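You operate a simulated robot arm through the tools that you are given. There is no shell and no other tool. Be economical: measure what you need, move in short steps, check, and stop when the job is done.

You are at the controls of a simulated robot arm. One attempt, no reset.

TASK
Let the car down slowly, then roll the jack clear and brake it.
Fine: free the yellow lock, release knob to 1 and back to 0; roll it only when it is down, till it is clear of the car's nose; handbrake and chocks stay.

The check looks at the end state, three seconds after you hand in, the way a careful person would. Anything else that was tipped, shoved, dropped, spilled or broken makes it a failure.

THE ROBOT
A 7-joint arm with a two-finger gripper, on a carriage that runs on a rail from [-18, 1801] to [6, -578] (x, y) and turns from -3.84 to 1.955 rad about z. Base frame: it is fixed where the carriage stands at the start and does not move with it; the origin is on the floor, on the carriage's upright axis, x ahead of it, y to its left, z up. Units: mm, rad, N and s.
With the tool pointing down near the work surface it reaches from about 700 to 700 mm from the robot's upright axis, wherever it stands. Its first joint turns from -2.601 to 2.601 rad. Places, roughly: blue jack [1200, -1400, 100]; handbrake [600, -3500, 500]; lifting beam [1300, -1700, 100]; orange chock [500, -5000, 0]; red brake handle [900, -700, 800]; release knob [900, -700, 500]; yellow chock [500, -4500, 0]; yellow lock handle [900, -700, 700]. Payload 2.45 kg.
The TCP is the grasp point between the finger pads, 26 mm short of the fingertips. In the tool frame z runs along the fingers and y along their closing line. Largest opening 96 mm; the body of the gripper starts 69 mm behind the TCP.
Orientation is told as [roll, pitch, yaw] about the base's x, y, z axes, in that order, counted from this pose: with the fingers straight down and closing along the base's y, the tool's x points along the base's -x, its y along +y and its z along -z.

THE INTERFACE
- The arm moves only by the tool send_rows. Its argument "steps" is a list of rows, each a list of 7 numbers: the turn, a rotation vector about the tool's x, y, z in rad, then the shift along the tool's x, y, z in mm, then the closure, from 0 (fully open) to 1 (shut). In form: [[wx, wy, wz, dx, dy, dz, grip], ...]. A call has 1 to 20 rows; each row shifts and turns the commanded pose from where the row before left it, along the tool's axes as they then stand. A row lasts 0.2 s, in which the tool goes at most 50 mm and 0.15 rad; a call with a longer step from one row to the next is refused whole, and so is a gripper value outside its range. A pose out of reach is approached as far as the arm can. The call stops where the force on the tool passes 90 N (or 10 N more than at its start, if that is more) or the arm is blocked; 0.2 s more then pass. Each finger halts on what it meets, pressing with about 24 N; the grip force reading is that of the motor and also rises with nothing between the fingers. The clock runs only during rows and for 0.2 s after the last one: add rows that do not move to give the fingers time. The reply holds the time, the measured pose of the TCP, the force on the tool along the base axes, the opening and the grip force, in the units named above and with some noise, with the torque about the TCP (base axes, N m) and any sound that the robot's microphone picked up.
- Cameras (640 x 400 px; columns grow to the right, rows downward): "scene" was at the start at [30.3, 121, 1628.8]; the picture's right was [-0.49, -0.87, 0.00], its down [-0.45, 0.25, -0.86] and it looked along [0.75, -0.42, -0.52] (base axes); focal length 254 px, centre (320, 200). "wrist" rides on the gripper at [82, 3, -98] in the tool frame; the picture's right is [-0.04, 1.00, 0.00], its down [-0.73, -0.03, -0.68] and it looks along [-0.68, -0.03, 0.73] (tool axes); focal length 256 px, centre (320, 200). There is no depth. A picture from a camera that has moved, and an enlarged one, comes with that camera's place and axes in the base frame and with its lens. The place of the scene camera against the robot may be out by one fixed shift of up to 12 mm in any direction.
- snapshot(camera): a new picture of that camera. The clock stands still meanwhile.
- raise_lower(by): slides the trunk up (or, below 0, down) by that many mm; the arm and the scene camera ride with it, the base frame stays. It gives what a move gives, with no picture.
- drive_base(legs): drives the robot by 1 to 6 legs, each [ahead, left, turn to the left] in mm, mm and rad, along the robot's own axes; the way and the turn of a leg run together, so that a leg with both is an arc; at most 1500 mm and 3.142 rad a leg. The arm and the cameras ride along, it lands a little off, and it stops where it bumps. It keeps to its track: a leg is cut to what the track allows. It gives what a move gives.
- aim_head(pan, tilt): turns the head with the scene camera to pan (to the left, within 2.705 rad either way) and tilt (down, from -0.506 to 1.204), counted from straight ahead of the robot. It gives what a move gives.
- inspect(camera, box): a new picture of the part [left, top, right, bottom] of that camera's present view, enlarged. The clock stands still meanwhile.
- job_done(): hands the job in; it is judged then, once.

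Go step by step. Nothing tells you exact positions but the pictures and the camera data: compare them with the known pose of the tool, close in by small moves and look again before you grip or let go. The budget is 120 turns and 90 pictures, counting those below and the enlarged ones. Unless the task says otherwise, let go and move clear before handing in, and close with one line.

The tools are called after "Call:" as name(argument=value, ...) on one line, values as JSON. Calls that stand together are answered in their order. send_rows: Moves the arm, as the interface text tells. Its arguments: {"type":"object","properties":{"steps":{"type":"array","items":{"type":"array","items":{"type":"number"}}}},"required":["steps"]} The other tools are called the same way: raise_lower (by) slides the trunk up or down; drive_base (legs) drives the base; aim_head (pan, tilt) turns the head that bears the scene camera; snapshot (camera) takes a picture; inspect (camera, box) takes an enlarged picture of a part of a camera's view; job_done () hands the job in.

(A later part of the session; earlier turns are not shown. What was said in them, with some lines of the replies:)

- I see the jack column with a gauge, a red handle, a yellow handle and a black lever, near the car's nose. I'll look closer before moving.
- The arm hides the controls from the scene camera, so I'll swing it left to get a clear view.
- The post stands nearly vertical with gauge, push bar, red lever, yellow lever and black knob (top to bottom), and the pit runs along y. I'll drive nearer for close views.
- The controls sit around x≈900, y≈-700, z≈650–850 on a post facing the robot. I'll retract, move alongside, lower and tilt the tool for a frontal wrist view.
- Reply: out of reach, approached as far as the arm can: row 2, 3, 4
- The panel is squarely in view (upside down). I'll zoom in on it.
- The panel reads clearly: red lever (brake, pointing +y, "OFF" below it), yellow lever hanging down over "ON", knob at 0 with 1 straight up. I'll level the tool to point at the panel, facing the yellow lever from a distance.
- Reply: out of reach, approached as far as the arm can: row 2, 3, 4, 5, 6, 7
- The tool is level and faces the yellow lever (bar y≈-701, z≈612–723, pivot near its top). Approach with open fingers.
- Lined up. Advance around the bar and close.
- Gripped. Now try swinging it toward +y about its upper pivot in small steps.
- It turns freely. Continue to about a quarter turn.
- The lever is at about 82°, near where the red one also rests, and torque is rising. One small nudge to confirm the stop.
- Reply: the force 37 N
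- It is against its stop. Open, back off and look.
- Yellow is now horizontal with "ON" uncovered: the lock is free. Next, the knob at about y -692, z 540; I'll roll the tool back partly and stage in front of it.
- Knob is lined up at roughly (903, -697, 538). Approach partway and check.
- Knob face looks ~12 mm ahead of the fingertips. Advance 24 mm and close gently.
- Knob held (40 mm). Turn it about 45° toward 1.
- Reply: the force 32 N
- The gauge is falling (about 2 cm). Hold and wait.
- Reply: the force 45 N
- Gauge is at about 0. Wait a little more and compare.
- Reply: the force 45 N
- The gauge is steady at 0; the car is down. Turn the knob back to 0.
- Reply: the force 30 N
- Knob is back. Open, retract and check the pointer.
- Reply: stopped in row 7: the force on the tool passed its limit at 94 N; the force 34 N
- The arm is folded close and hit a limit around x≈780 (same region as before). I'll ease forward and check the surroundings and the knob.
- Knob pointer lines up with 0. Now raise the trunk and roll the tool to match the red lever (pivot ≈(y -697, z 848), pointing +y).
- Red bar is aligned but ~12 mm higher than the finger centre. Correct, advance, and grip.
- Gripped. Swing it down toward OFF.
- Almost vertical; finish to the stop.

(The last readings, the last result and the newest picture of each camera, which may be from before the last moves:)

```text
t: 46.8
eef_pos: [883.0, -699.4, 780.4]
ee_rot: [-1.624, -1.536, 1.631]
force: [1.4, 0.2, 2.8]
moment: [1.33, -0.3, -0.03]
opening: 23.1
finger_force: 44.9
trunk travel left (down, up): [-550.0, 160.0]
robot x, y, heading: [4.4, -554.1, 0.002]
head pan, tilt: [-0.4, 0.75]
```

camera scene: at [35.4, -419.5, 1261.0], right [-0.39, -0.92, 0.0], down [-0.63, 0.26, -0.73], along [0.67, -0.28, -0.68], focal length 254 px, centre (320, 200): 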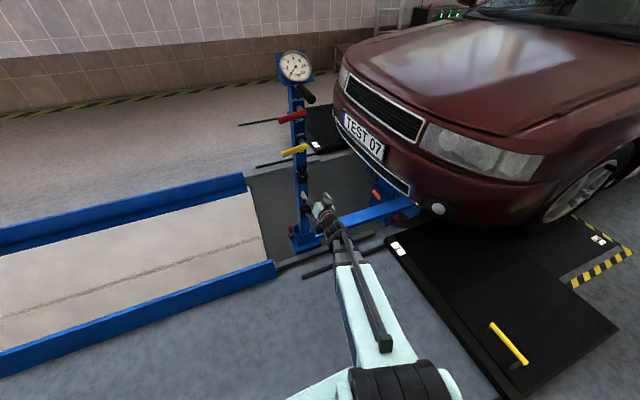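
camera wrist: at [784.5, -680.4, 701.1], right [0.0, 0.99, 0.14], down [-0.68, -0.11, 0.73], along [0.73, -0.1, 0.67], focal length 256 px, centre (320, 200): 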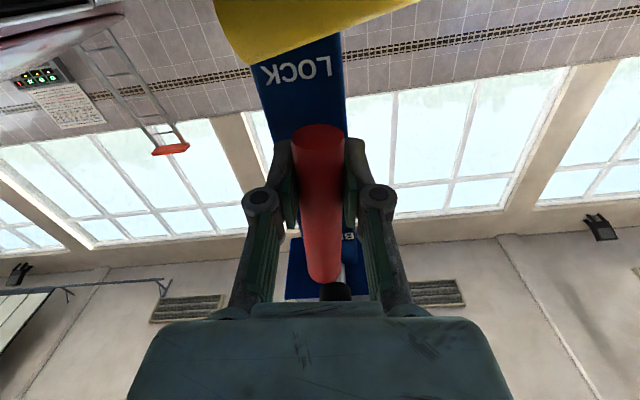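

Against the stop: brake off. Release, back off, and view the push bar.

Call:
send_rows(steps=[[0, 0, 0.03, 0, 2, 0, 1], [0, 0, 0, 0, 0, 0, 0.5], [0, 0, 0, 0, 0, 0, 0], [0, 0, 0, 0, 0, 0, 0], [0, 0, 0, 0, 0, -40, 0], [0, 0, 0, 0, 0, -40, 0], [0, 0, 0, 0, 0, 0, 0]])

Call:
snapshot(camera="wrist")

Call:
inspect(camera="scene", box=[220, 100, 460, 300])

```text
t: 48.4
eef_pos: [804.3, -697.8, 779.5]
ee_rot: [-1.679, -1.566, 1.683]
force: [-1.2, -0.1, -0.5]
moment: [0.01, -0.01, 0.01]
opening: 95.9
finger_force: 0.1
trunk travel left (down, up): [-550.0, 160.0]
robot x, y, heading: [8.1, -548.0, -0.001]
head pan, tilt: [-0.4, 0.75]
```

```text
53 pictures are left
camera wrist: at [704.8, -695.4, 698.4], right [0.0, 1.0, 0.04], down [-0.68, -0.03, 0.73], along [0.73, -0.02, 0.68], focal length 256 px, centre (320, 200)
```

wrist: 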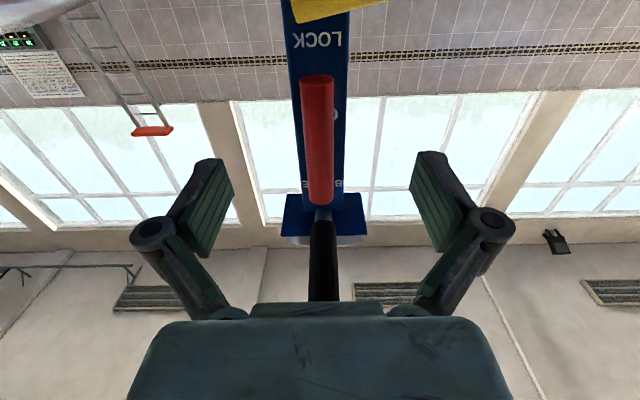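

```text
2.00 times, centred on (340, 200) of scene
camera zoom: at [32.9, -419.4, 1560.7], right [-0.39, -0.92, 0.0], down [-0.63, 0.26, -0.73], along [0.67, -0.28, -0.68], focal length 508 px, centre (280, 200)
```

zoom: 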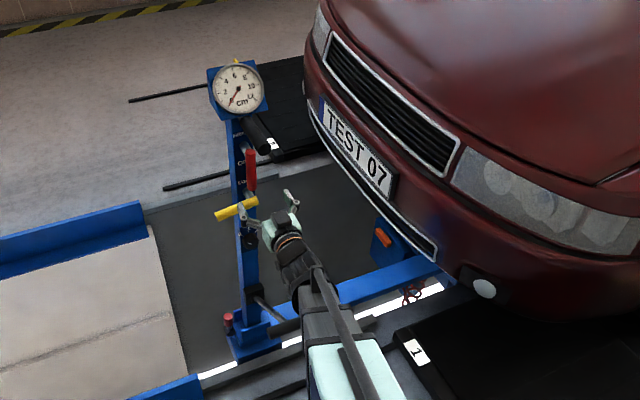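

Brake is off (red hangs over OFF). Before rolling I want to see the path ahead of the jack and its base.

Call:
aim_head(pan=0.05, tilt=0.75)

Call:
snapshot(camera="scene")

Call:
inspect(camera="scene", box=[320, 140, 560, 320])

```text
t: 49.3
eef_pos: [802.8, -697.4, 778.8]
ee_rot: [-1.654, -1.566, 1.658]
force: [-0.5, 1.0, 0.5]
moment: [0.0, -0.01, -0.02]
opening: 95.8
finger_force: 0.1
trunk travel left (down, up): [-550.0, 160.0]
robot x, y, heading: [5.7, -556.6, 0.002]
head pan, tilt: [0.051, 0.75]
```

```text
51 pictures are left
camera scene: at [39.6, -383.0, 1560.7], right [0.05, -1.0, 0.0], down [-0.68, -0.04, -0.73], along [0.73, 0.04, -0.68], focal length 254 px, centre (320, 200)
```

scene: 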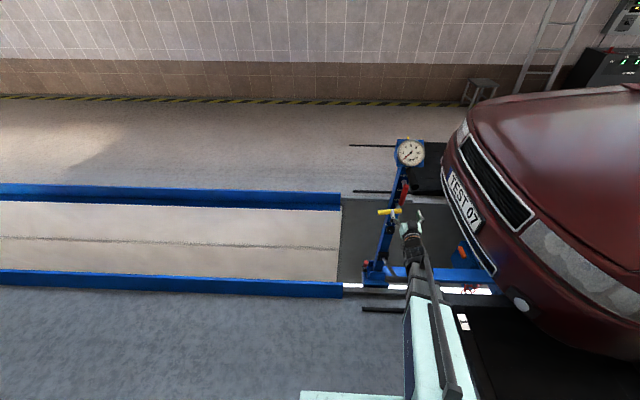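

```text
2.22 times, centred on (440, 230) of scene
camera zoom: at [39.6, -383.0, 1560.7], right [0.05, -1.0, 0.0], down [-0.68, -0.04, -0.73], along [0.73, 0.04, -0.68], focal length 564 px, centre (53, 133)
```

zoom: 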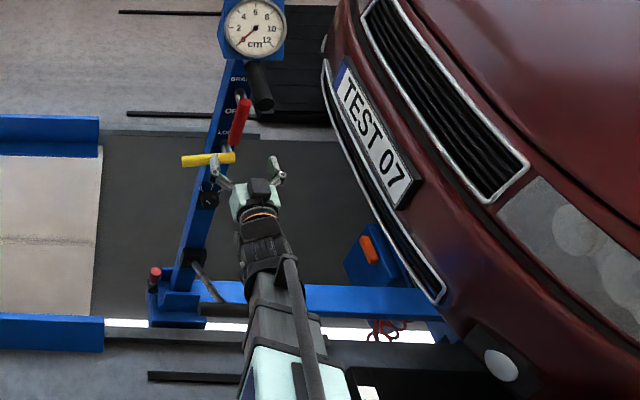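

I need to see how the jack's foot meets the section ahead (kerbs and beige panel).

Call:
inspect(camera="scene", box=[310, 180, 410, 310])

Call:
inspect(camera="scene", box=[400, 210, 520, 310])

```text
3.08 times, centred on (360, 245) of scene
camera zoom: at [39.6, -383.0, 1560.7], right [0.05, -1.0, 0.0], down [-0.68, -0.04, -0.73], along [0.73, 0.04, -0.68], focal length 781 px, centre (197, 62)
```

zoom: 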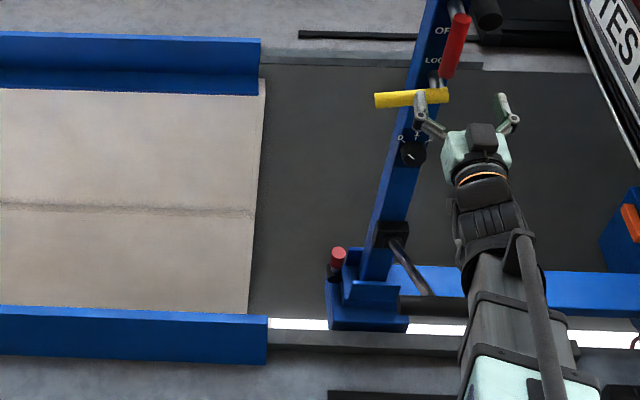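

```text
4.00 times, centred on (460, 260) of scene
camera zoom: at [39.6, -383.0, 1560.7], right [0.05, -1.0, 0.0], down [-0.68, -0.04, -0.73], along [0.73, 0.04, -0.68], focal length 1015 px, centre (-240, -40)
```

zoom: 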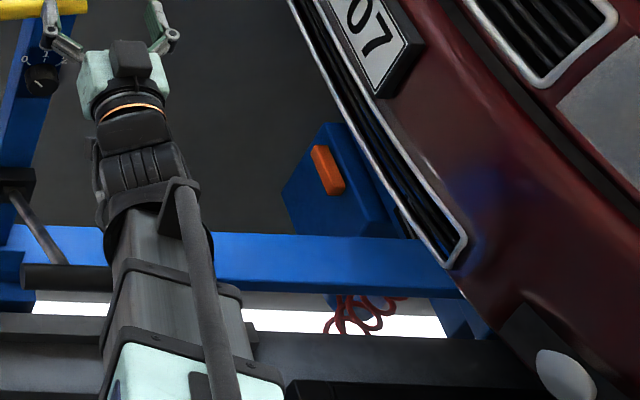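

The kerbs look like the pit's side rails and the jack should pass between them; I'll roll in short legs and watch the force. First grip the push bar (along x at y≈-696, z≈935): the open fingers can straddle it from below.

Call:
send_rows(steps=[[0, 0, 0, -35, 0, 0, 0], [0, 0, 0, -35, 0, 0, 0], [0, 0, 0, -35, 0, 0, 0], [0, 0, 0, 0, 0, 0, 0]])

Call:
snapshot(camera="wrist")

Call:
inspect(camera="scene", box=[350, 110, 470, 230])

```text
t: 50.3
eef_pos: [805.4, -696.4, 887.2]
ee_rot: [-1.643, -1.566, 1.646]
force: [-0.6, 0.0, 0.3]
moment: [0.04, -0.02, 0.05]
opening: 96.3
finger_force: 0.1
trunk travel left (down, up): [-550.0, 160.0]
robot x, y, heading: [6.6, -556.1, 0.003]
head pan, tilt: [0.051, 0.75]
```

```text
47 pictures are left
camera wrist: at [705.6, -694.4, 805.6], right [0.0, 1.0, 0.04], down [-0.68, -0.03, 0.73], along [0.73, -0.02, 0.68], focal length 256 px, centre (320, 200)
```

wrist: 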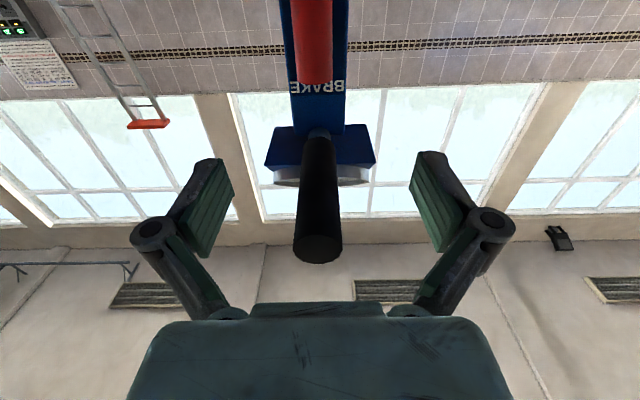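

```text
3.33 times, centred on (410, 170) of scene
camera zoom: at [39.4, -383.0, 1560.7], right [0.05, -1.0, 0.0], down [-0.68, -0.04, -0.73], along [0.73, 0.04, -0.68], focal length 846 px, centre (20, 300)
```

zoom: 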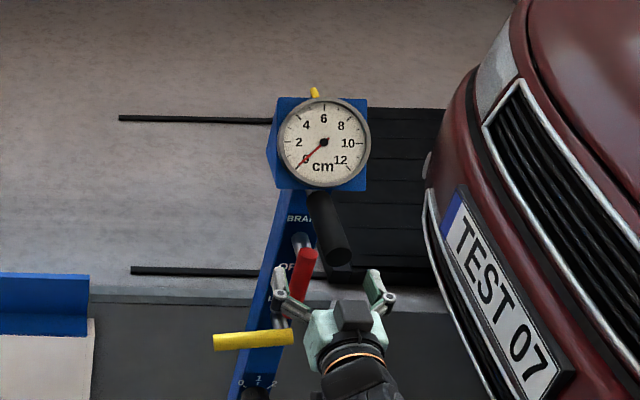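

Bar end is at about x 797, y -699, z 930. Move up and in, then close on it.

Call:
send_rows(steps=[[0, 0, 0, -22, -3, 0, 0], [0, 0, 0, -22, 0, 10, 0], [0, 0, 0, 0, 0, 15, 0], [0, 0, 0, 0, 0, 0, 0.4], [0, 0, 0, 0, 0, 0, 0.8], [0, 0, 0, 0, 0, 0, 1], [0, 0, 0, 0, 0, 0, 1]])

Call:
snapshot(camera="wrist")

```text
t: 51.9
eef_pos: [828.6, -700.1, 931.2]
ee_rot: [-1.699, -1.565, 1.703]
force: [-3.4, 1.7, 0.7]
moment: [0.13, 0.62, -0.06]
opening: 28.9
finger_force: 45.0
trunk travel left (down, up): [-550.0, 160.0]
robot x, y, heading: [3.5, -551.5, 0.002]
head pan, tilt: [0.051, 0.75]
```

```text
45 pictures are left
camera wrist: at [729.4, -698.0, 849.6], right [0.0, 1.0, 0.04], down [-0.68, -0.03, 0.73], along [0.73, -0.02, 0.68], focal length 256 px, centre (320, 200)
```

wrist: 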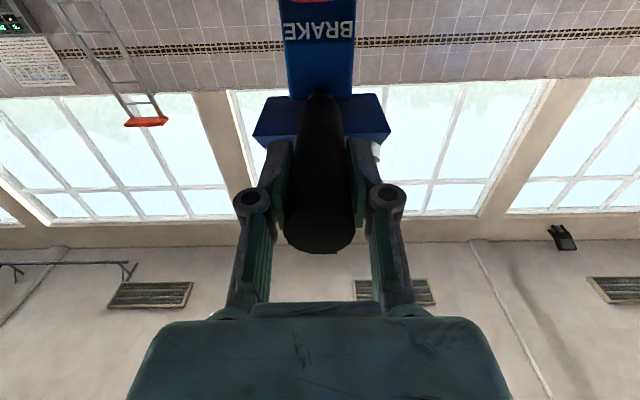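

Bar gripped. Test-pull 30 mm with the arm.

Call:
send_rows(steps=[[0, 0, 0, 0, 5, 0, 1], [0, 0, 0, 0, 10, 0, 1], [0, 0, 0, 0, 15, 0, 1], [0, 0, 0, 0, 0, 0, 1]])

Call:
inspect(camera="scene", box=[300, 110, 540, 310])

```text
t: 52.9
eef_pos: [828.0, -655.1, 931.0]
ee_rot: [-1.942, -1.559, 1.963]
force: [-10.2, 40.5, -9.8]
moment: [0.1, -0.04, 1.3]
opening: 29.1
finger_force: 45.2
trunk travel left (down, up): [-550.0, 160.0]
robot x, y, heading: [4.9, -552.1, 0.008]
head pan, tilt: [0.051, 0.75]
```

```text
2.00 times, centred on (420, 210) of scene
camera zoom: at [38.4, -376.9, 1559.8], right [0.06, -1.0, 0.0], down [-0.68, -0.04, -0.73], along [0.73, 0.04, -0.68], focal length 508 px, centre (120, 180)
```

zoom: 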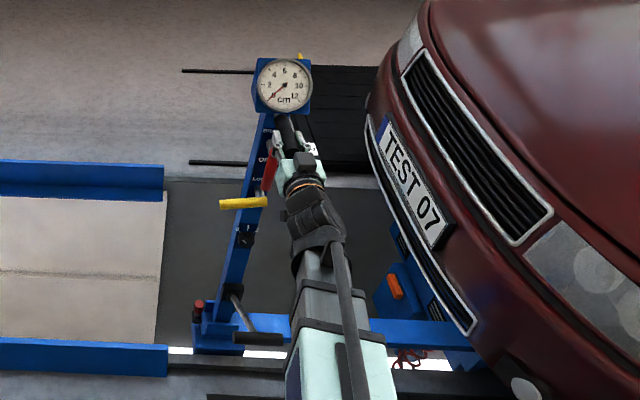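

It rolls readily. Continue slowly, watching the gap to the kerb.

Call:
send_rows(steps=[[0, 0, 0, 0, 3, 0, 1], [0, 0, 0, 0, 6, 0, 1], [0, 0, 0, 0, 8, 0, 1], [0, 0, 0, 0, 8, 0, 1], [0, 0, 0, 0, 8, 0, 1], [0, 0, 0, 0, 8, 0, 1], [0, 0, 0, 0, 8, 0, 1], [0, 0, 0, 0, 8, 0, 1], [0, 0, 0, 0, 6, 0, 1], [0, 0, 0, 0, 4, 0, 1], [0, 0, 0, 0, 2, 0, 1], [0, 0, 0, 0, 0, 0, 1]])

Call:
inspect(camera="scene", box=[300, 110, 540, 310])

```text
t: 55.5
eef_pos: [826.2, -601.8, 930.2]
ee_rot: [-2.197, -1.563, 2.201]
force: [1.4, 4.8, 12.9]
moment: [0.05, -0.9, 0.52]
opening: 29.4
finger_force: 44.8
trunk travel left (down, up): [-550.0, 160.0]
robot x, y, heading: [5.0, -551.7, 0.003]
head pan, tilt: [0.051, 0.75]
```

```text
2.00 times, centred on (420, 210) of scene
camera zoom: at [38.1, -382.2, 1560.7], right [0.05, -1.0, 0.0], down [-0.68, -0.04, -0.73], along [0.73, 0.04, -0.68], focal length 508 px, centre (120, 180)
```

zoom: 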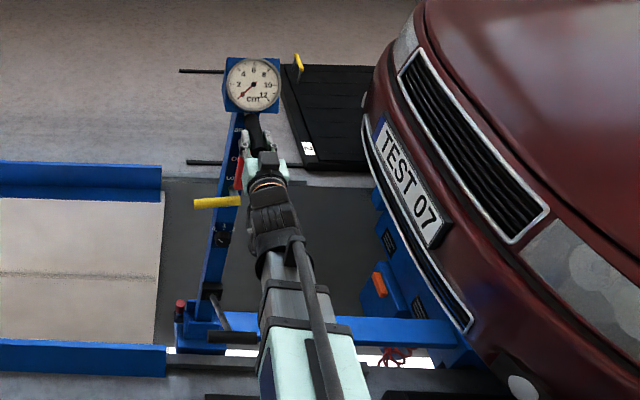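

The foot is nearly at the kerb end; proceed slowly and watch for a block.

Call:
send_rows(steps=[[0, 0, 0, 0, 3, 0, 1], [0, 0, 0, 0, 6, 0, 1], [0, 0, 0, 0, 8, 0, 1], [0, 0, 0, 0, 8, 0, 1], [0, 0, 0, 0, 8, 0, 1], [0, 0, 0, 0, 8, 0, 1], [0, 0, 0, 0, 8, 0, 1], [0, 0, 0, 0, 8, 0, 1], [0, 0, 0, 0, 6, 0, 1], [0, 0, 0, 0, 4, 0, 1], [0, 0, 0, 0, 2, 0, 1], [0, 0, 0, 0, 0, 0, 1]])

Call:
inspect(camera="scene", box=[300, 110, 540, 310])

```text
t: 58.1
eef_pos: [826.0, -572.4, 930.2]
ee_rot: [-0.851, -1.565, 0.866]
force: [-20.2, -1.3, -3.6]
moment: [-0.26, 0.84, -0.1]
opening: 29.0
finger_force: 45.0
out of reach, approached as far as the arm can: row 5, 6, 7, 8, 9, 10
trunk travel left (down, up): [-550.0, 160.0]
robot x, y, heading: [4.0, -552.3, 0.001]
head pan, tilt: [0.051, 0.75]
```

```text
2.00 times, centred on (420, 210) of scene
camera zoom: at [38.1, -383.2, 1560.7], right [0.05, -1.0, 0.0], down [-0.68, -0.04, -0.73], along [0.73, 0.04, -0.68], focal length 508 px, centre (120, 180)
```

zoom: 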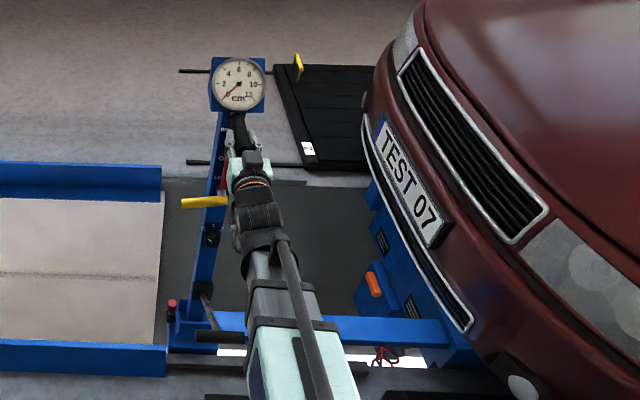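

The arm ran out of reach near straight-ahead; now use the base to pull. Short leg first.

Call:
drive_base(legs=[[0, 60, 0]])

Call:
inspect(camera="scene", box=[300, 110, 540, 310])

```text
t: 59.4
eef_pos: [826.4, -498.5, 930.5]
ee_rot: [-1.769, -1.563, 1.803]
force: [2.5, -40.3, 3.6]
moment: [-0.15, -0.8, -0.81]
opening: 29.3
finger_force: 45.1
trunk travel left (down, up): [-550.0, 160.0]
robot x, y, heading: [3.9, -490.3, 0.013]
head pan, tilt: [0.051, 0.75]
stopped in leg 1: the force on the tool passed its limit at 99 N (the readings are from after the stop); the commanded pose is now the measured one
```

```text
2.00 times, centred on (420, 210) of scene
camera zoom: at [37.2, -325.7, 1561.5], right [0.06, -1.0, 0.0], down [-0.68, -0.04, -0.73], along [0.73, 0.05, -0.68], focal length 508 px, centre (120, 180)
```

zoom: 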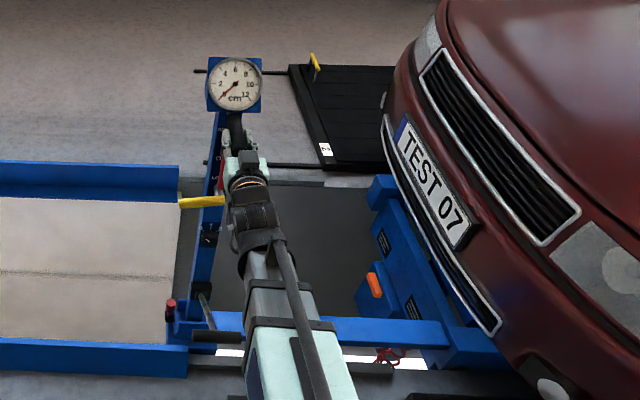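

The foot passes inside the kerb; the stop was only inertia. For gentler pulling I'll re-grip with the robot further ahead so the arm can draw the jack smoothly. First settle, open and drop below the bar.

Call:
send_rows(steps=[[0, 0, 0, 0, 0, 0, 1], [0, 0, 0, 0, 0, 0, 1], [0, 0, 0, 0, 0, 0, 1], [0, 0, 0, 0, 0, 0, 1]])

Call:
send_rows(steps=[[0, 0, 0, 0, 0, 0, 0.5], [0, 0, 0, 0, 0, 0, 0], [0, 0, 0, 0, 0, 0, 0], [0, 0, 0, 25, 0, 0, 0], [0, 0, 0, 30, 0, 0, 0], [0, 0, 0, 30, 0, 0, 0]])

Call:
inspect(camera="scene", box=[300, 110, 540, 310])

```text
t: 60.4
eef_pos: [825.7, -490.9, 931.3]
ee_rot: [-1.747, -1.557, 1.788]
force: [-1.5, -2.4, 0.1]
moment: [-0.25, -0.81, -1.26]
opening: 29.3
finger_force: 44.6
trunk travel left (down, up): [-550.0, 160.0]
robot x, y, heading: [6.6, -486.4, 0.012]
head pan, tilt: [0.051, 0.75]
```

```text
t: 61.8
eef_pos: [826.5, -497.7, 847.2]
ee_rot: [-1.559, -1.556, 1.617]
force: [0.0, -0.2, -1.3]
moment: [0.0, 0.03, 0.01]
opening: 95.9
finger_force: 0.1
out of reach, approached as far as the arm can: row 6
trunk travel left (down, up): [-550.0, 160.0]
robot x, y, heading: [5.2, -492.0, 0.013]
head pan, tilt: [0.051, 0.75]
```

```text
2.00 times, centred on (420, 210) of scene
camera zoom: at [36.7, -320.2, 1560.8], right [0.07, -1.0, 0.0], down [-0.68, -0.05, -0.73], along [0.73, 0.05, -0.68], focal length 508 px, centre (120, 180)
```

zoom: 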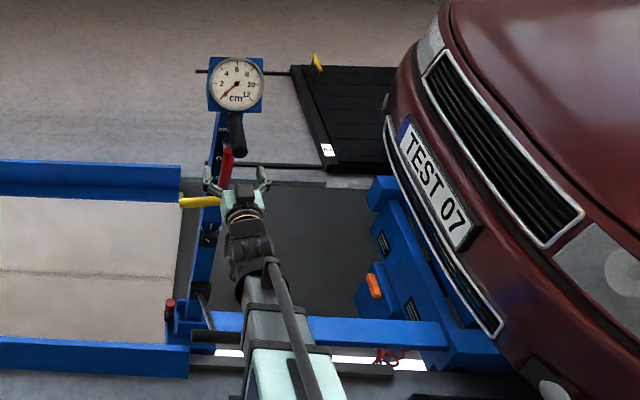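

Jack stayed put. Drive the base ahead ~330 mm and bring the tool back beneath the bar.

Call:
drive_base(legs=[[0, 330, -0.013]])

Call:
send_rows(steps=[[0, 0, 0, 0, -40, 0, 0], [0, 0, 0, 0, -40, 0, 0], [0, 0, 0, 0, -40, 0, 0], [0, 0, 0, 0, -40, 0, 0], [0, 0, 0, 0, -40, 0, 0], [0, 0, 0, 0, -40, 0, 0], [0, 0, 0, 0, -40, 0, 0], [0, 0, 0, 0, 0, 0, 0]])

Call:
snapshot(camera="wrist")

```text
t: 64.0
eef_pos: [823.8, -179.6, 848.4]
ee_rot: [-1.5, -1.558, 1.545]
force: [-0.1, -0.1, -0.7]
moment: [0.02, 0.0, -0.03]
opening: 95.9
finger_force: 0.1
trunk travel left (down, up): [-550.0, 160.0]
robot x, y, heading: [1.0, -162.4, 0.0]
head pan, tilt: [0.051, 0.75]
```

```text
t: 65.8
eef_pos: [836.5, -461.7, 852.8]
ee_rot: [-1.497, -1.558, 1.542]
force: [0.2, -0.3, -0.7]
moment: [0.01, -0.01, 0.0]
opening: 95.9
finger_force: 0.1
trunk travel left (down, up): [-550.0, 160.0]
robot x, y, heading: [3.7, -158.2, 0.008]
head pan, tilt: [0.051, 0.75]
```

```text
39 pictures are left
camera wrist: at [737.0, -462.9, 772.7], right [-0.04, 1.0, 0.03], down [-0.68, -0.05, 0.73], along [0.73, 0.01, 0.68], focal length 256 px, centre (320, 200)
```

wrist: 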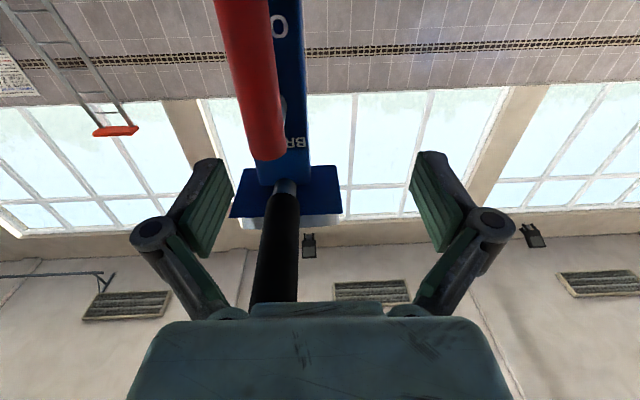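

Bar is at y≈-496. Centre under it, rise, and grip.

Call:
send_rows(steps=[[0, 0, 0, 0, -34, 0, 0], [0, 0, 0, -26, 0, 0, 0], [0, 0, 0, -26, 0, 0, 0], [0, 0, 0, -26, 0, 0, 0], [0, 0, 0, 0, 0, 0, 0.4], [0, 0, 0, 0, 0, 0, 0.8], [0, 0, 0, 0, 0, 0, 1], [0, 0, 0, 0, 0, 0, 1]])

Call:
snapshot(camera="wrist")

```text
t: 67.6
eef_pos: [837.3, -492.3, 929.9]
ee_rot: [-1.477, -1.559, 1.519]
force: [-7.5, 0.5, -1.1]
moment: [0.26, 0.92, -1.45]
opening: 29.4
finger_force: 45.0
trunk travel left (down, up): [-550.0, 160.0]
robot x, y, heading: [0.8, -158.0, 0.003]
head pan, tilt: [0.051, 0.75]
```

```text
38 pictures are left
camera wrist: at [739.0, -494.6, 849.1], right [-0.04, 1.0, 0.03], down [-0.68, -0.05, 0.73], along [0.74, 0.01, 0.68], focal length 256 px, centre (320, 200)
```

wrist: 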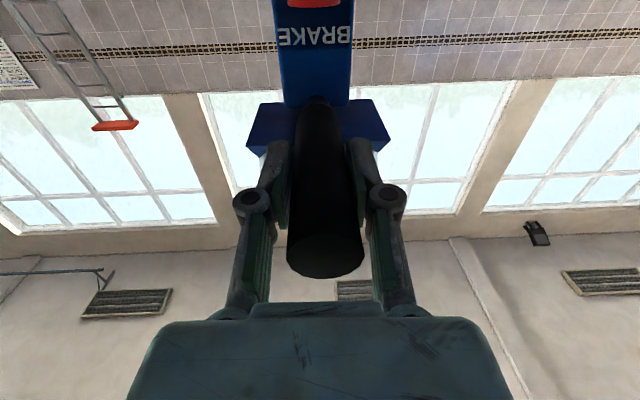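

Gripped. Pull ~250 mm with a smooth ramp.

Call:
send_rows(steps=[[0, 0, 0, 0, 3, 0.1, 1], [0, 0, 0, 0, 7, 0.3, 1], [0, 0, 0, 0, 11, 0.5, 1], [0, 0, 0, 0, 15, 0.7, 1], [0, 0, 0, 0, 15, 0.7, 1], [0, 0, 0, 0, 15, 0.7, 1], [0, 0, 0, 0, 15, 0.7, 1], [0, 0, 0, 0, 15, 0.7, 1], [0, 0, 0, 0, 15, 0.7, 1], [0, 0, 0, 0, 15, 0.7, 1], [0, 0, 0, 0, 15, 0.7, 1], [0, 0, 0, 0, 15, 0.7, 1], [0, 0, 0, 0, 15, 0.7, 1], [0, 0, 0, 0, 15, 0.7, 1], [0, 0, 0, 0, 15, 0.7, 1], [0, 0, 0, 0, 13, 0.6, 1], [0, 0, 0, 0, 10, 0.5, 1], [0, 0, 0, 0, 7, 0.3, 1], [0, 0, 0, 0, 4, 0.2, 1], [0, 0, 0, 0, 2, 0.1, 1]])

Call:
send_rows(steps=[[0, 0, 0, 0, 0, 0, 1], [0, 0, 0, 0, 0, 0, 1], [0, 0, 0, 0, 0, 0, 1]])

Call:
aim_head(pan=-0.5, tilt=0.7)

Call:
snapshot(camera="scene")

```text
t: 71.8
eef_pos: [836.5, -255.5, 928.8]
ee_rot: [-1.56, -1.557, 1.601]
force: [-25.0, -2.2, 8.2]
moment: [-0.08, -0.31, -1.48]
opening: 29.4
finger_force: 44.8
trunk travel left (down, up): [-550.0, 160.0]
robot x, y, heading: [1.0, -159.3, 0.005]
head pan, tilt: [0.051, 0.75]
```

```text
t: 72.6
eef_pos: [835.6, -256.9, 929.0]
ee_rot: [-1.587, -1.559, 1.63]
force: [-28.7, -6.9, 4.5]
moment: [0.13, 0.45, -1.56]
opening: 29.3
finger_force: 45.0
trunk travel left (down, up): [-550.0, 160.0]
robot x, y, heading: [4.2, -160.6, 0.002]
head pan, tilt: [0.051, 0.75]
```

```text
t: 73.5
eef_pos: [835.7, -255.5, 929.2]
ee_rot: [-1.632, -1.558, 1.674]
force: [-34.8, -6.8, -1.9]
moment: [0.13, 0.07, -1.47]
opening: 29.4
finger_force: 44.9
trunk travel left (down, up): [-550.0, 160.0]
robot x, y, heading: [3.9, -163.4, 0.005]
head pan, tilt: [-0.499, 0.7]
```

```text
37 pictures are left
camera scene: at [24.5, -36.4, 1565.0], right [-0.48, -0.88, 0.0], down [-0.56, 0.31, -0.77], along [0.67, -0.36, -0.64], focal length 254 px, centre (320, 200)
```

scene: 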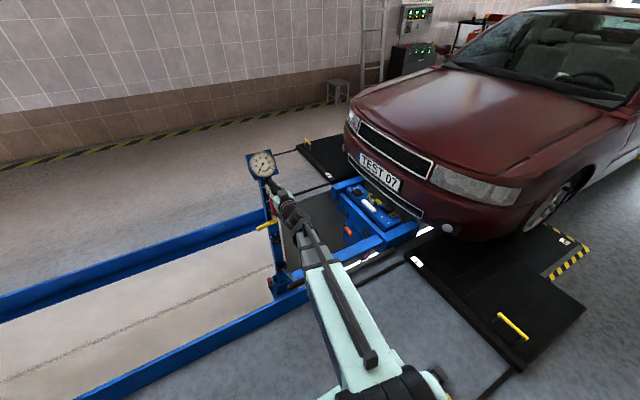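

Jack has rolled ~440 mm and its body is emerging. Look closer.

Call:
inspect(camera="scene", box=[300, 140, 480, 270])

```text
3.08 times, centred on (390, 205) of scene
camera zoom: at [24.5, -36.4, 1565.0], right [-0.48, -0.88, 0.0], down [-0.56, 0.31, -0.77], along [0.67, -0.36, -0.64], focal length 781 px, centre (105, 185)
```

zoom: 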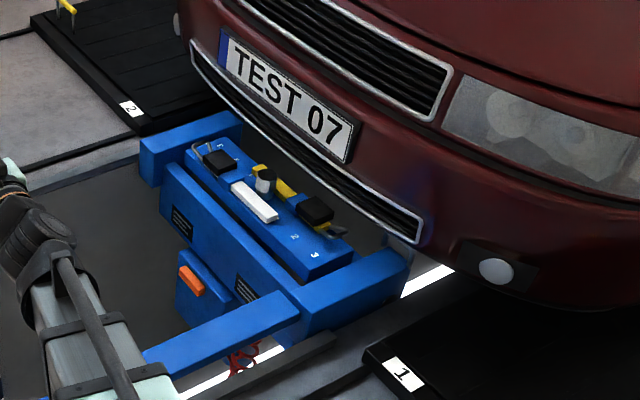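

Another ~320 mm is needed to clear the nose. Repeat the re-grip.

Call:
send_rows(steps=[[0, 0, 0, 0, 0, 0, 0.5], [0, 0, 0, 0, 0, 0, 0], [0, 0, 0, 0, 0, 0, 0], [0, 0, 0, 25, 0, 0, 0], [0, 0, 0, 30, 0, 0, 0], [0, 0, 0, 25, 0, 0, 0]])

Call:
drive_base(legs=[[0, 370, 0]])

Call:
send_rows(steps=[[0, 0, 0, 0, -40, 0, 0], [0, 0, 0, 0, -40, 0, 0], [0, 0, 0, 0, -40, 0, 0], [0, 0, 0, 0, -40, 0, 0], [0, 0, 0, 0, -40, 0, 0], [0, 0, 0, 0, -40, 0, 0], [0, 0, 0, 0, -40, 0, 0], [0, 0, 0, 0, -30, 0, 0], [0, 0, 0, 0, -20, 0, 0], [0, 0, 0, 0, 0, 0, 0]])

Call:
snapshot(camera="wrist")

```text
t: 75.0
eef_pos: [838.5, -255.8, 845.2]
ee_rot: [-1.487, -1.557, 1.53]
force: [0.3, 0.7, 0.2]
moment: [-0.03, -0.01, -0.01]
opening: 96.1
finger_force: 0.1
trunk travel left (down, up): [-550.0, 160.0]
robot x, y, heading: [1.5, -157.8, 0.004]
head pan, tilt: [-0.499, 0.7]
```

```text
t: 77.3
eef_pos: [833.9, 115.5, 846.3]
ee_rot: [-1.497, -1.559, 1.543]
force: [-0.1, 0.5, 0.1]
moment: [0.01, -0.02, 0.0]
opening: 96.1
finger_force: 0.0
trunk travel left (down, up): [-550.0, 160.0]
robot x, y, heading: [-4.3, 211.1, 0.004]
head pan, tilt: [-0.499, 0.7]
```

```text
t: 79.5
eef_pos: [850.2, -212.2, 850.1]
ee_rot: [-1.5, -1.557, 1.55]
force: [0.1, -0.1, -0.4]
moment: [0.0, 0.01, -0.01]
opening: 95.9
finger_force: 0.1
trunk travel left (down, up): [-550.0, 160.0]
robot x, y, heading: [-1.9, 207.8, 0.001]
head pan, tilt: [-0.499, 0.7]
```

```text
35 pictures are left
camera wrist: at [751.5, -215.0, 769.6], right [-0.05, 1.0, 0.03], down [-0.68, -0.05, 0.73], along [0.73, 0.02, 0.68], focal length 256 px, centre (320, 200)
```

wrist: 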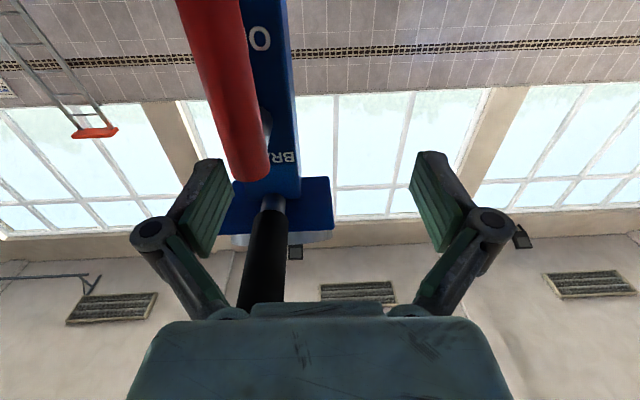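

The left finger tip is close to the red lever; back out a little first, then centre and grip.

Call:
send_rows(steps=[[0, 0, 0, 0, 0, -18, 0], [0, 0, 0, 0, -22, -2, 0], [0, 0, 0, 0, -22, 0, 0], [0, 0, 0, -27, 0, 0, 0], [0, 0, 0, -27, 0, 0, 0], [0, 0, 0, -25, 0, 0, 0], [0, 0, 0, 0, 0, 0, 0]])

Call:
snapshot(camera="wrist")

```text
t: 81.1
eef_pos: [832.3, -256.0, 929.4]
ee_rot: [-1.488, -1.556, 1.533]
force: [-0.3, -0.7, 0.0]
moment: [0.02, 0.04, 0.01]
opening: 95.8
finger_force: 0.0
trunk travel left (down, up): [-550.0, 160.0]
robot x, y, heading: [-3.7, 207.9, 0.005]
head pan, tilt: [-0.499, 0.7]
```

```text
34 pictures are left
camera wrist: at [734.3, -258.7, 849.6], right [-0.05, 1.0, 0.03], down [-0.68, -0.05, 0.73], along [0.73, 0.02, 0.68], focal length 256 px, centre (320, 200)
```

wrist: 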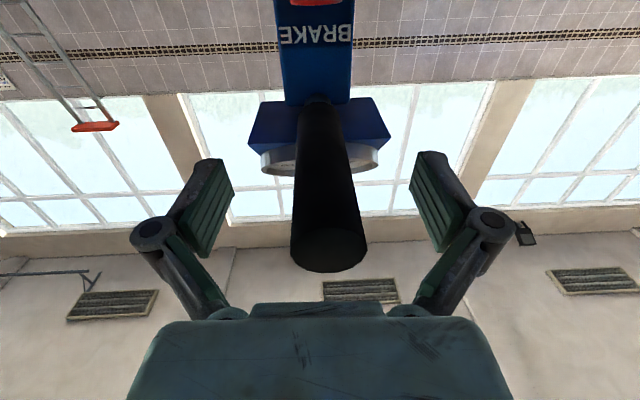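

Well centred. Close and pull another ~320 mm in two ramps.

Call:
send_rows(steps=[[0, 0, 0, 0, 0, 0, 0.4], [0, 0, 0, 0, 0, 0, 0.8], [0, 0, 0, 0, 0, 0, 1], [0, 0, 0, 0, 0, 0, 1]])

Call:
send_rows(steps=[[0, 0, 0, 0, 3, 0.1, 1], [0, 0, 0, 0, 7, 0.3, 1], [0, 0, 0, 0, 11, 0.5, 1], [0, 0, 0, 0, 15, 0.7, 1], [0, 0, 0, 0, 15, 0.7, 1], [0, 0, 0, 0, 15, 0.7, 1], [0, 0, 0, 0, 15, 0.7, 1], [0, 0, 0, 0, 15, 0.7, 1], [0, 0, 0, 0, 15, 0.7, 1], [0, 0, 0, 0, 15, 0.7, 1], [0, 0, 0, 0, 15, 0.7, 1], [0, 0, 0, 0, 15, 0.7, 1], [0, 0, 0, 0, 15, 0.7, 1], [0, 0, 0, 0, 15, 0.7, 1], [0, 0, 0, 0, 15, 0.7, 1], [0, 0, 0, 0, 15, 0.7, 1], [0, 0, 0, 0, 15, 0.7, 1], [0, 0, 0, 0, 15, 0.7, 1], [0, 0, 0, 0, 15, 0.7, 1], [0, 0, 0, 0, 15, 0.7, 1]])

Call:
send_rows(steps=[[0, 0, 0, 0, 15, 0.7, 1], [0, 0, 0, 0, 15, 0.7, 1], [0, 0, 0, 0, 13, 0.6, 1], [0, 0, 0, 0, 10, 0.5, 1], [0, 0, 0, 0, 7, 0.3, 1], [0, 0, 0, 0, 4, 0.2, 1], [0, 0, 0, 0, 2, 0.1, 1], [0, 0, 0, 0, 0, 0, 1], [0, 0, 0, 0, 0, 0, 1], [0, 0, 0, 0, 0, 0, 1]])

Call:
snapshot(camera="scene")

```text
t: 82.1
eef_pos: [833.0, -257.2, 929.9]
ee_rot: [-1.495, -1.559, 1.54]
force: [-3.9, 0.4, -1.3]
moment: [0.27, 0.3, -1.62]
opening: 29.7
finger_force: 45.0
trunk travel left (down, up): [-550.0, 160.0]
robot x, y, heading: [-0.3, 210.1, 0.008]
head pan, tilt: [-0.499, 0.7]
```

```text
t: 86.3
eef_pos: [830.3, 19.0, 928.8]
ee_rot: [-1.702, -1.558, 1.75]
force: [-2.9, -3.3, 21.9]
moment: [0.11, 0.13, -2.32]
opening: 29.6
finger_force: 45.3
trunk travel left (down, up): [-550.0, 160.0]
robot x, y, heading: [-3.1, 208.3, 0.008]
head pan, tilt: [-0.499, 0.7]
```

```text
t: 88.5
eef_pos: [830.3, 85.8, 927.8]
ee_rot: [-1.735, -1.555, 1.785]
force: [1.1, -1.9, 35.2]
moment: [0.1, -0.3, -1.7]
opening: 29.4
finger_force: 44.5
trunk travel left (down, up): [-550.0, 160.0]
robot x, y, heading: [-2.2, 212.8, 0.005]
head pan, tilt: [-0.499, 0.7]
```

```text
33 pictures are left
camera scene: at [19.9, 332.9, 1565.1], right [-0.47, -0.88, 0.0], down [-0.56, 0.31, -0.77], along [0.68, -0.36, -0.64], focal length 254 px, centre (320, 200)
```

scene: 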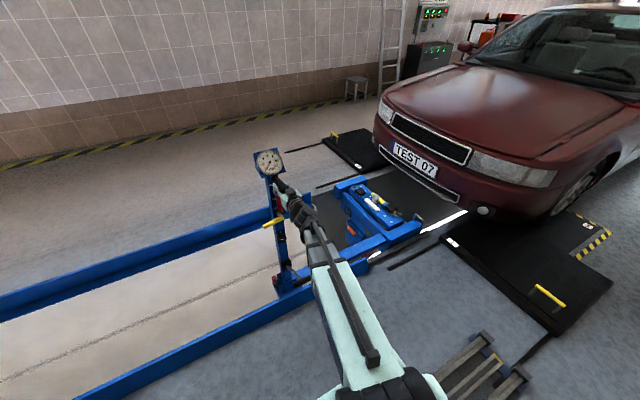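

The jack now looks clear of the nose; check closely.

Call:
inspect(camera="scene", box=[320, 130, 500, 270])

```text
2.86 times, centred on (410, 200) of scene
camera zoom: at [19.9, 332.9, 1565.1], right [-0.47, -0.88, 0.0], down [-0.56, 0.31, -0.77], along [0.68, -0.36, -0.64], focal length 725 px, centre (63, 200)
```

zoom: 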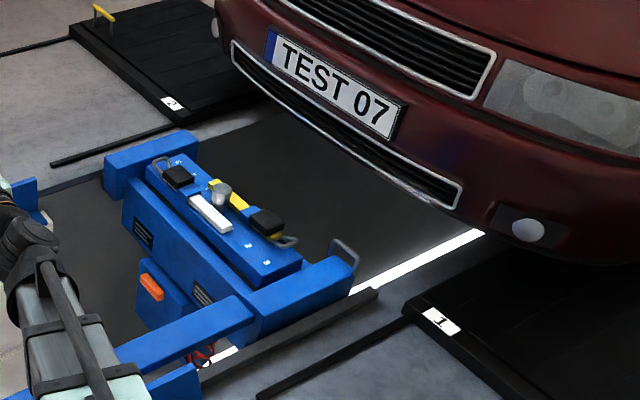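

Clear, with a visible gap; I'll add ~90 mm for good margin, then brake.

Call:
send_rows(steps=[[0, 0, 0, 0, 3, 0.1, 1], [0, 0, 0, 0, 6, 0.3, 1], [0, 0, 0, 0, 10, 0.5, 1], [0, 0, 0, 0, 12, 0.6, 1], [0, 0, 0, 0, 12, 0.6, 1], [0, 0, 0, 0, 12, 0.6, 1], [0, 0, 0, 0, 12, 0.6, 1], [0, 0, 0, 0, 9, 0.4, 1], [0, 0, 0, 0, 6, 0.3, 1], [0, 0, 0, 0, 4, 0.2, 1], [0, 0, 0, 0, 2, 0.1, 1], [0, 0, 0, 0, 0, 0, 1], [0, 0, 0, 0, 0, 0, 1], [0, 0, 0, 0, 0, 0, 1], [0, 0, 0, 0, 0, 0, 1]])

Call:
send_rows(steps=[[0, 0, 0, 0, 0, 0, 0.5], [0, 0, 0, 0, 0, 0, 0], [0, 0, 0, 0, 0, 0, 0], [0, 0, 0, 25, 0, 0, 0], [0, 0, 0, 30, 0, 0, 0], [0, 0, 0, 25, 0, 0, 0], [0, 0, 0, 0, 0, 0, 0]])

Call:
snapshot(camera="wrist")

```text
t: 91.7
eef_pos: [831.2, 172.5, 926.2]
ee_rot: [-1.598, -1.556, 1.643]
force: [-34.5, 0.5, -4.3]
moment: [0.12, -0.02, -1.31]
opening: 29.7
finger_force: 44.8
trunk travel left (down, up): [-550.0, 160.0]
robot x, y, heading: [0.6, 211.5, 0.005]
head pan, tilt: [-0.499, 0.7]
```

```text
t: 93.3
eef_pos: [832.4, 171.9, 845.0]
ee_rot: [-1.505, -1.556, 1.555]
force: [0.1, 0.0, -1.0]
moment: [-0.01, -0.05, 0.01]
opening: 96.1
finger_force: 0.1
trunk travel left (down, up): [-550.0, 160.0]
robot x, y, heading: [-1.3, 204.3, 0.006]
head pan, tilt: [-0.499, 0.7]
```

```text
31 pictures are left
camera wrist: at [733.7, 170.7, 763.9], right [-0.05, 1.0, 0.03], down [-0.68, -0.05, 0.73], along [0.73, 0.02, 0.68], focal length 256 px, centre (320, 200)
```

wrist: 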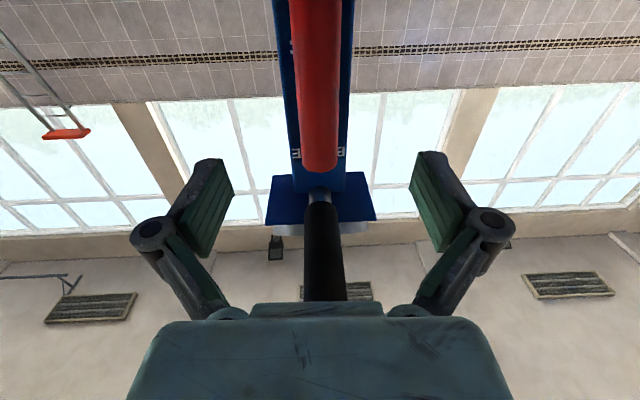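

Red lever must go back up to brake. Drive ahead a little for a better arm posture, then stage in front of it.

Call:
drive_base(legs=[[0, 120, 0]])

Call:
send_rows(steps=[[0.05, 0, 0, 0, 0, 0, 0], [0, 0, 0, 0, -40, 0, 0], [0, 0, 0, 0, -40, 0, 0], [0, 0, 0, 0, -40, 0, 0], [0, 0, 0, 32, 0, 0, 0], [0, 0, 0, 32, 0, 0, 0], [0, 0, 0, 0, 0, 0, 0]])

Call:
snapshot(camera="wrist")

```text
t: 94.5
eef_pos: [831.5, 290.3, 844.9]
ee_rot: [-1.494, -1.559, 1.54]
force: [-0.6, -0.1, 1.0]
moment: [-0.03, 0.04, -0.02]
opening: 95.9
finger_force: 0.0
trunk travel left (down, up): [-550.0, 160.0]
robot x, y, heading: [-2.4, 325.7, 0.006]
head pan, tilt: [-0.499, 0.7]
```

```text
t: 96.1
eef_pos: [831.6, 161.1, 783.3]
ee_rot: [-1.554, -1.558, 1.549]
force: [0.2, -1.3, -1.2]
moment: [-0.03, -0.02, 0.04]
opening: 95.9
finger_force: 0.0
out of reach, approached as far as the arm can: row 1
trunk travel left (down, up): [-550.0, 160.0]
robot x, y, heading: [-4.0, 327.0, 0.003]
head pan, tilt: [-0.499, 0.7]
```

```text
30 pictures are left
camera wrist: at [732.2, 163.2, 702.2], right [0.0, 1.0, 0.03], down [-0.68, -0.02, 0.73], along [0.73, -0.02, 0.68], focal length 256 px, centre (320, 200)
```

wrist: 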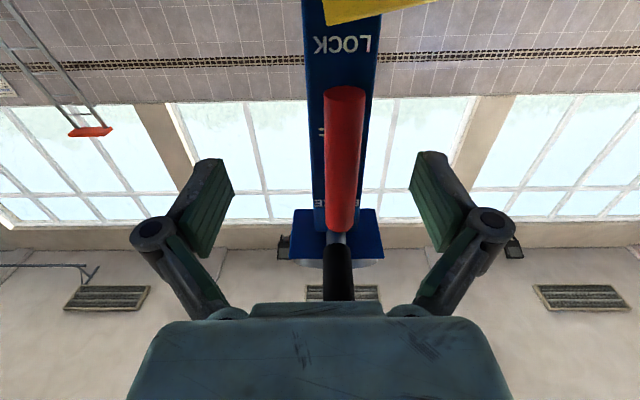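

Lever is at y≈175. Centre, advance, grip.

Call:
send_rows(steps=[[0, 0, 0, 0, 14, 0, 0], [0, 0, 0, 0, 0, 25, 0], [0, 0, 0, 0, 0, 26, 0], [0, 0, 0, 0, 0, 0, 0.4], [0, 0, 0, 0, 0, 0, 0.8], [0, 0, 0, 0, 0, 0, 1], [0, 0, 0, 0, 0, 0, 1]])

Call:
snapshot(camera="wrist")

```text
t: 97.7
eef_pos: [881.7, 174.5, 785.1]
ee_rot: [-1.532, -1.56, 1.533]
force: [-2.6, 1.6, -1.9]
moment: [1.28, 0.14, -0.04]
opening: 22.5
finger_force: 44.7
trunk travel left (down, up): [-550.0, 160.0]
robot x, y, heading: [-4.0, 328.5, 0.005]
head pan, tilt: [-0.499, 0.7]
```

```text
29 pictures are left
camera wrist: at [783.4, 177.5, 703.3], right [0.0, 1.0, 0.03], down [-0.68, -0.02, 0.73], along [0.73, -0.02, 0.68], focal length 256 px, centre (320, 200)
```

wrist: 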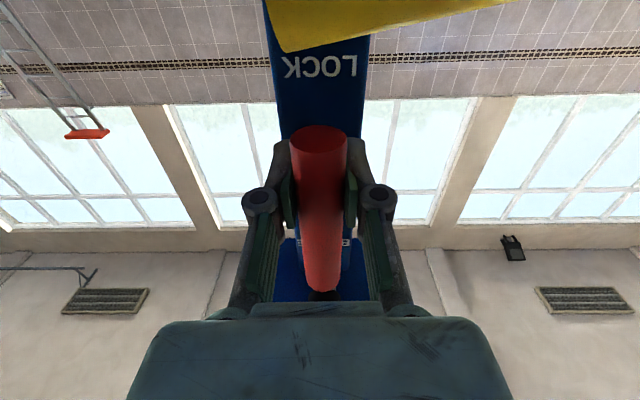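

Gripped. Swing it up toward +y about its pivot (R≈64).

Call:
send_rows(steps=[[0, 0, 0.13, -0.55, 8.4, 0, 1], [0, 0, 0.13, -0.55, 8.4, 0, 1], [0, 0, 0.13, -0.55, 8.4, 0, 1], [0, 0, 0.13, -0.55, 8.4, 0, 1], [0, 0, 0.13, -0.55, 8.4, 0, 1], [0, 0, 0.13, -0.55, 8.4, 0, 1], [0, 0, 0.13, -0.55, 8.4, 0, 1], [0, 0, 0.13, -0.55, 8.4, 0, 1], [0, 0, 0.13, -0.55, 8.4, 0, 1], [0, 0, 0.13, -0.55, 8.4, 0, 1], [0, 0, 0.1, -0.4, 6.4, 0, 1]])

Call:
snapshot(camera="wrist")

```text
t: 100.1
eef_pos: [882.9, 238.5, 838.9]
ee_rot: [1.57, -0.182, -1.574]
force: [3.9, 1.1, -0.1]
moment: [-0.13, 0.02, 0.17]
opening: 21.9
finger_force: 45.0
trunk travel left (down, up): [-550.0, 160.0]
robot x, y, heading: [-3.5, 324.8, 0.009]
head pan, tilt: [-0.499, 0.7]
```

```text
28 pictures are left
camera wrist: at [783.1, 320.1, 827.5], right [0.0, 0.14, 0.99], down [-0.68, -0.73, 0.1], along [0.73, -0.67, 0.1], focal length 256 px, centre (320, 200)
```

wrist: 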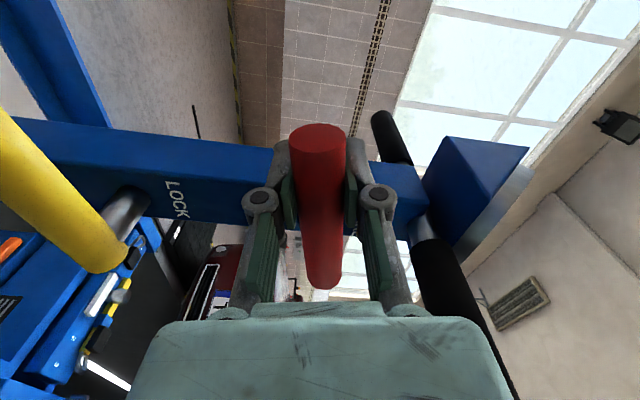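

Near its original angle; nudge to the stop.

Call:
send_rows(steps=[[0, 0, 0.06, -0.1, 4, 0, 1], [0, 0, 0.05, -0.1, 3, 0, 1], [0, 0, 0, 0, 0, 0, 1]])

```text
t: 100.9
eef_pos: [881.7, 238.2, 838.3]
ee_rot: [1.558, -0.073, -1.578]
force: [-20.0, -6.0, -38.9]
moment: [-1.19, 0.01, 0.79]
opening: 24.4
finger_force: 44.8
trunk travel left (down, up): [-550.0, 160.0]
robot x, y, heading: [-2.5, 330.7, 0.008]
head pan, tilt: [-0.499, 0.7]
```

Firmly at the stop. Relax, open, retract and check everything.

Call:
send_rows(steps=[[0, 0, -0.05, 0, -4, 0, 1], [0, 0, 0, 0, 0, 0, 0.5], [0, 0, 0, 0, 0, 0, 0], [0, 0, 0, 0, 0, 0, 0], [0, 0, 0, 0, 0, -35, 0], [0, 0, 0, 0, 0, -35, 0], [0, 0, 0, 0, 0, 0, 0]])

Call:
snapshot(camera="wrist")

Call:
snapshot(camera="scene")

```text
t: 102.5
eef_pos: [811.0, 238.7, 842.5]
ee_rot: [1.571, -0.124, -1.574]
force: [-0.6, -0.2, 0.8]
moment: [-0.03, 0.02, -0.01]
opening: 96.0
finger_force: 0.1
trunk travel left (down, up): [-550.0, 160.0]
robot x, y, heading: [-3.1, 327.4, 0.007]
head pan, tilt: [-0.499, 0.7]
```

```text
27 pictures are left
camera wrist: at [713.2, 320.3, 835.4], right [0.0, 0.08, 1.0], down [-0.68, -0.73, 0.06], along [0.73, -0.68, 0.06], focal length 256 px, centre (320, 200)
```

wrist: 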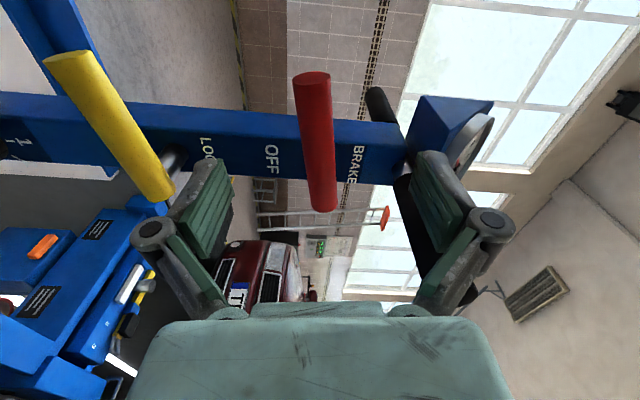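

```text
26 pictures are left
camera scene: at [22.3, 451.2, 1565.0], right [-0.47, -0.88, 0.0], down [-0.57, 0.31, -0.77], along [0.67, -0.36, -0.64], focal length 254 px, centre (320, 200)
```

scene: 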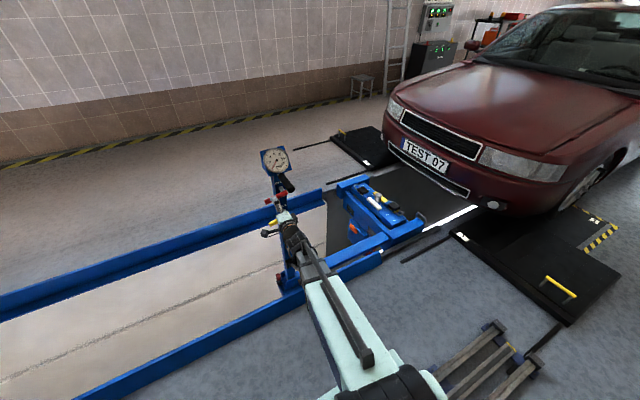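

All is in place; move the arm clear by driving away along +y and take a last look.

Call:
drive_base(legs=[[0, 350, 0]])

Call:
aim_head(pan=-0.7, tilt=0.6)

Call:
inspect(camera="scene", box=[230, 110, 470, 290])

Call:
snapshot(camera="scene")

```text
t: 104.8
eef_pos: [808.7, 588.2, 840.9]
ee_rot: [1.571, -0.123, -1.57]
force: [0.2, 0.7, -0.4]
moment: [0.01, 0.0, 0.03]
opening: 96.1
finger_force: 0.2
trunk travel left (down, up): [-550.0, 160.0]
robot x, y, heading: [-4.6, 671.7, 0.005]
head pan, tilt: [-0.499, 0.7]
```

```text
t: 105.5
eef_pos: [809.2, 588.4, 841.3]
ee_rot: [1.572, -0.126, -1.569]
force: [-0.3, 0.1, -0.4]
moment: [-0.01, 0.01, 0.01]
opening: 96.0
finger_force: 0.1
trunk travel left (down, up): [-550.0, 160.0]
robot x, y, heading: [-5.6, 673.5, 0.011]
head pan, tilt: [-0.7, 0.6]
```

```text
2.22 times, centred on (350, 200) of scene
camera zoom: at [11.8, 782.0, 1573.6], right [-0.64, -0.77, 0.0], down [-0.44, 0.36, -0.82], along [0.64, -0.53, -0.57], focal length 564 px, centre (253, 200)
```

zoom: 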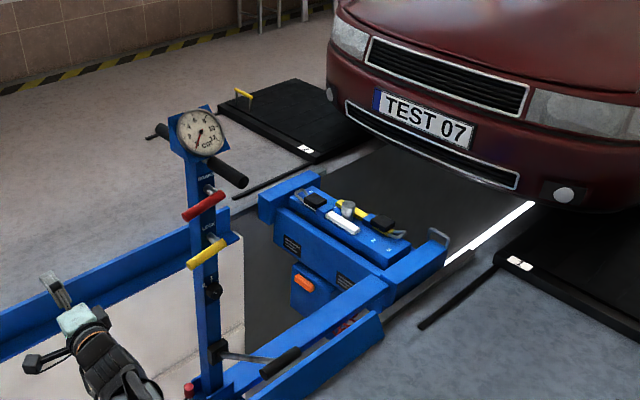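

```text
24 pictures are left
camera scene: at [11.8, 782.0, 1573.6], right [-0.64, -0.77, 0.0], down [-0.44, 0.36, -0.82], along [0.64, -0.53, -0.57], focal length 254 px, centre (320, 200)
```

scene: 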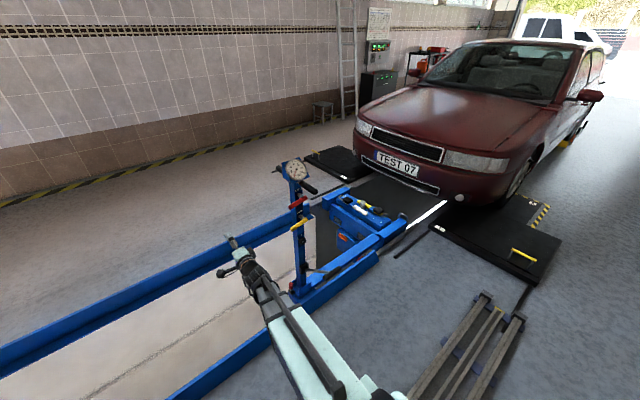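

The car is down with the gauge at 0, the knob is at 0, the lock is free, the jack is clear of the nose and the brake is on. I'm handing in.

Call:
job_done()

```text
The job is handed in.
```

The car is down with the gauge at 0, the jack has been rolled clear of its nose and braked, and I did not touch the handbrake or chocks.
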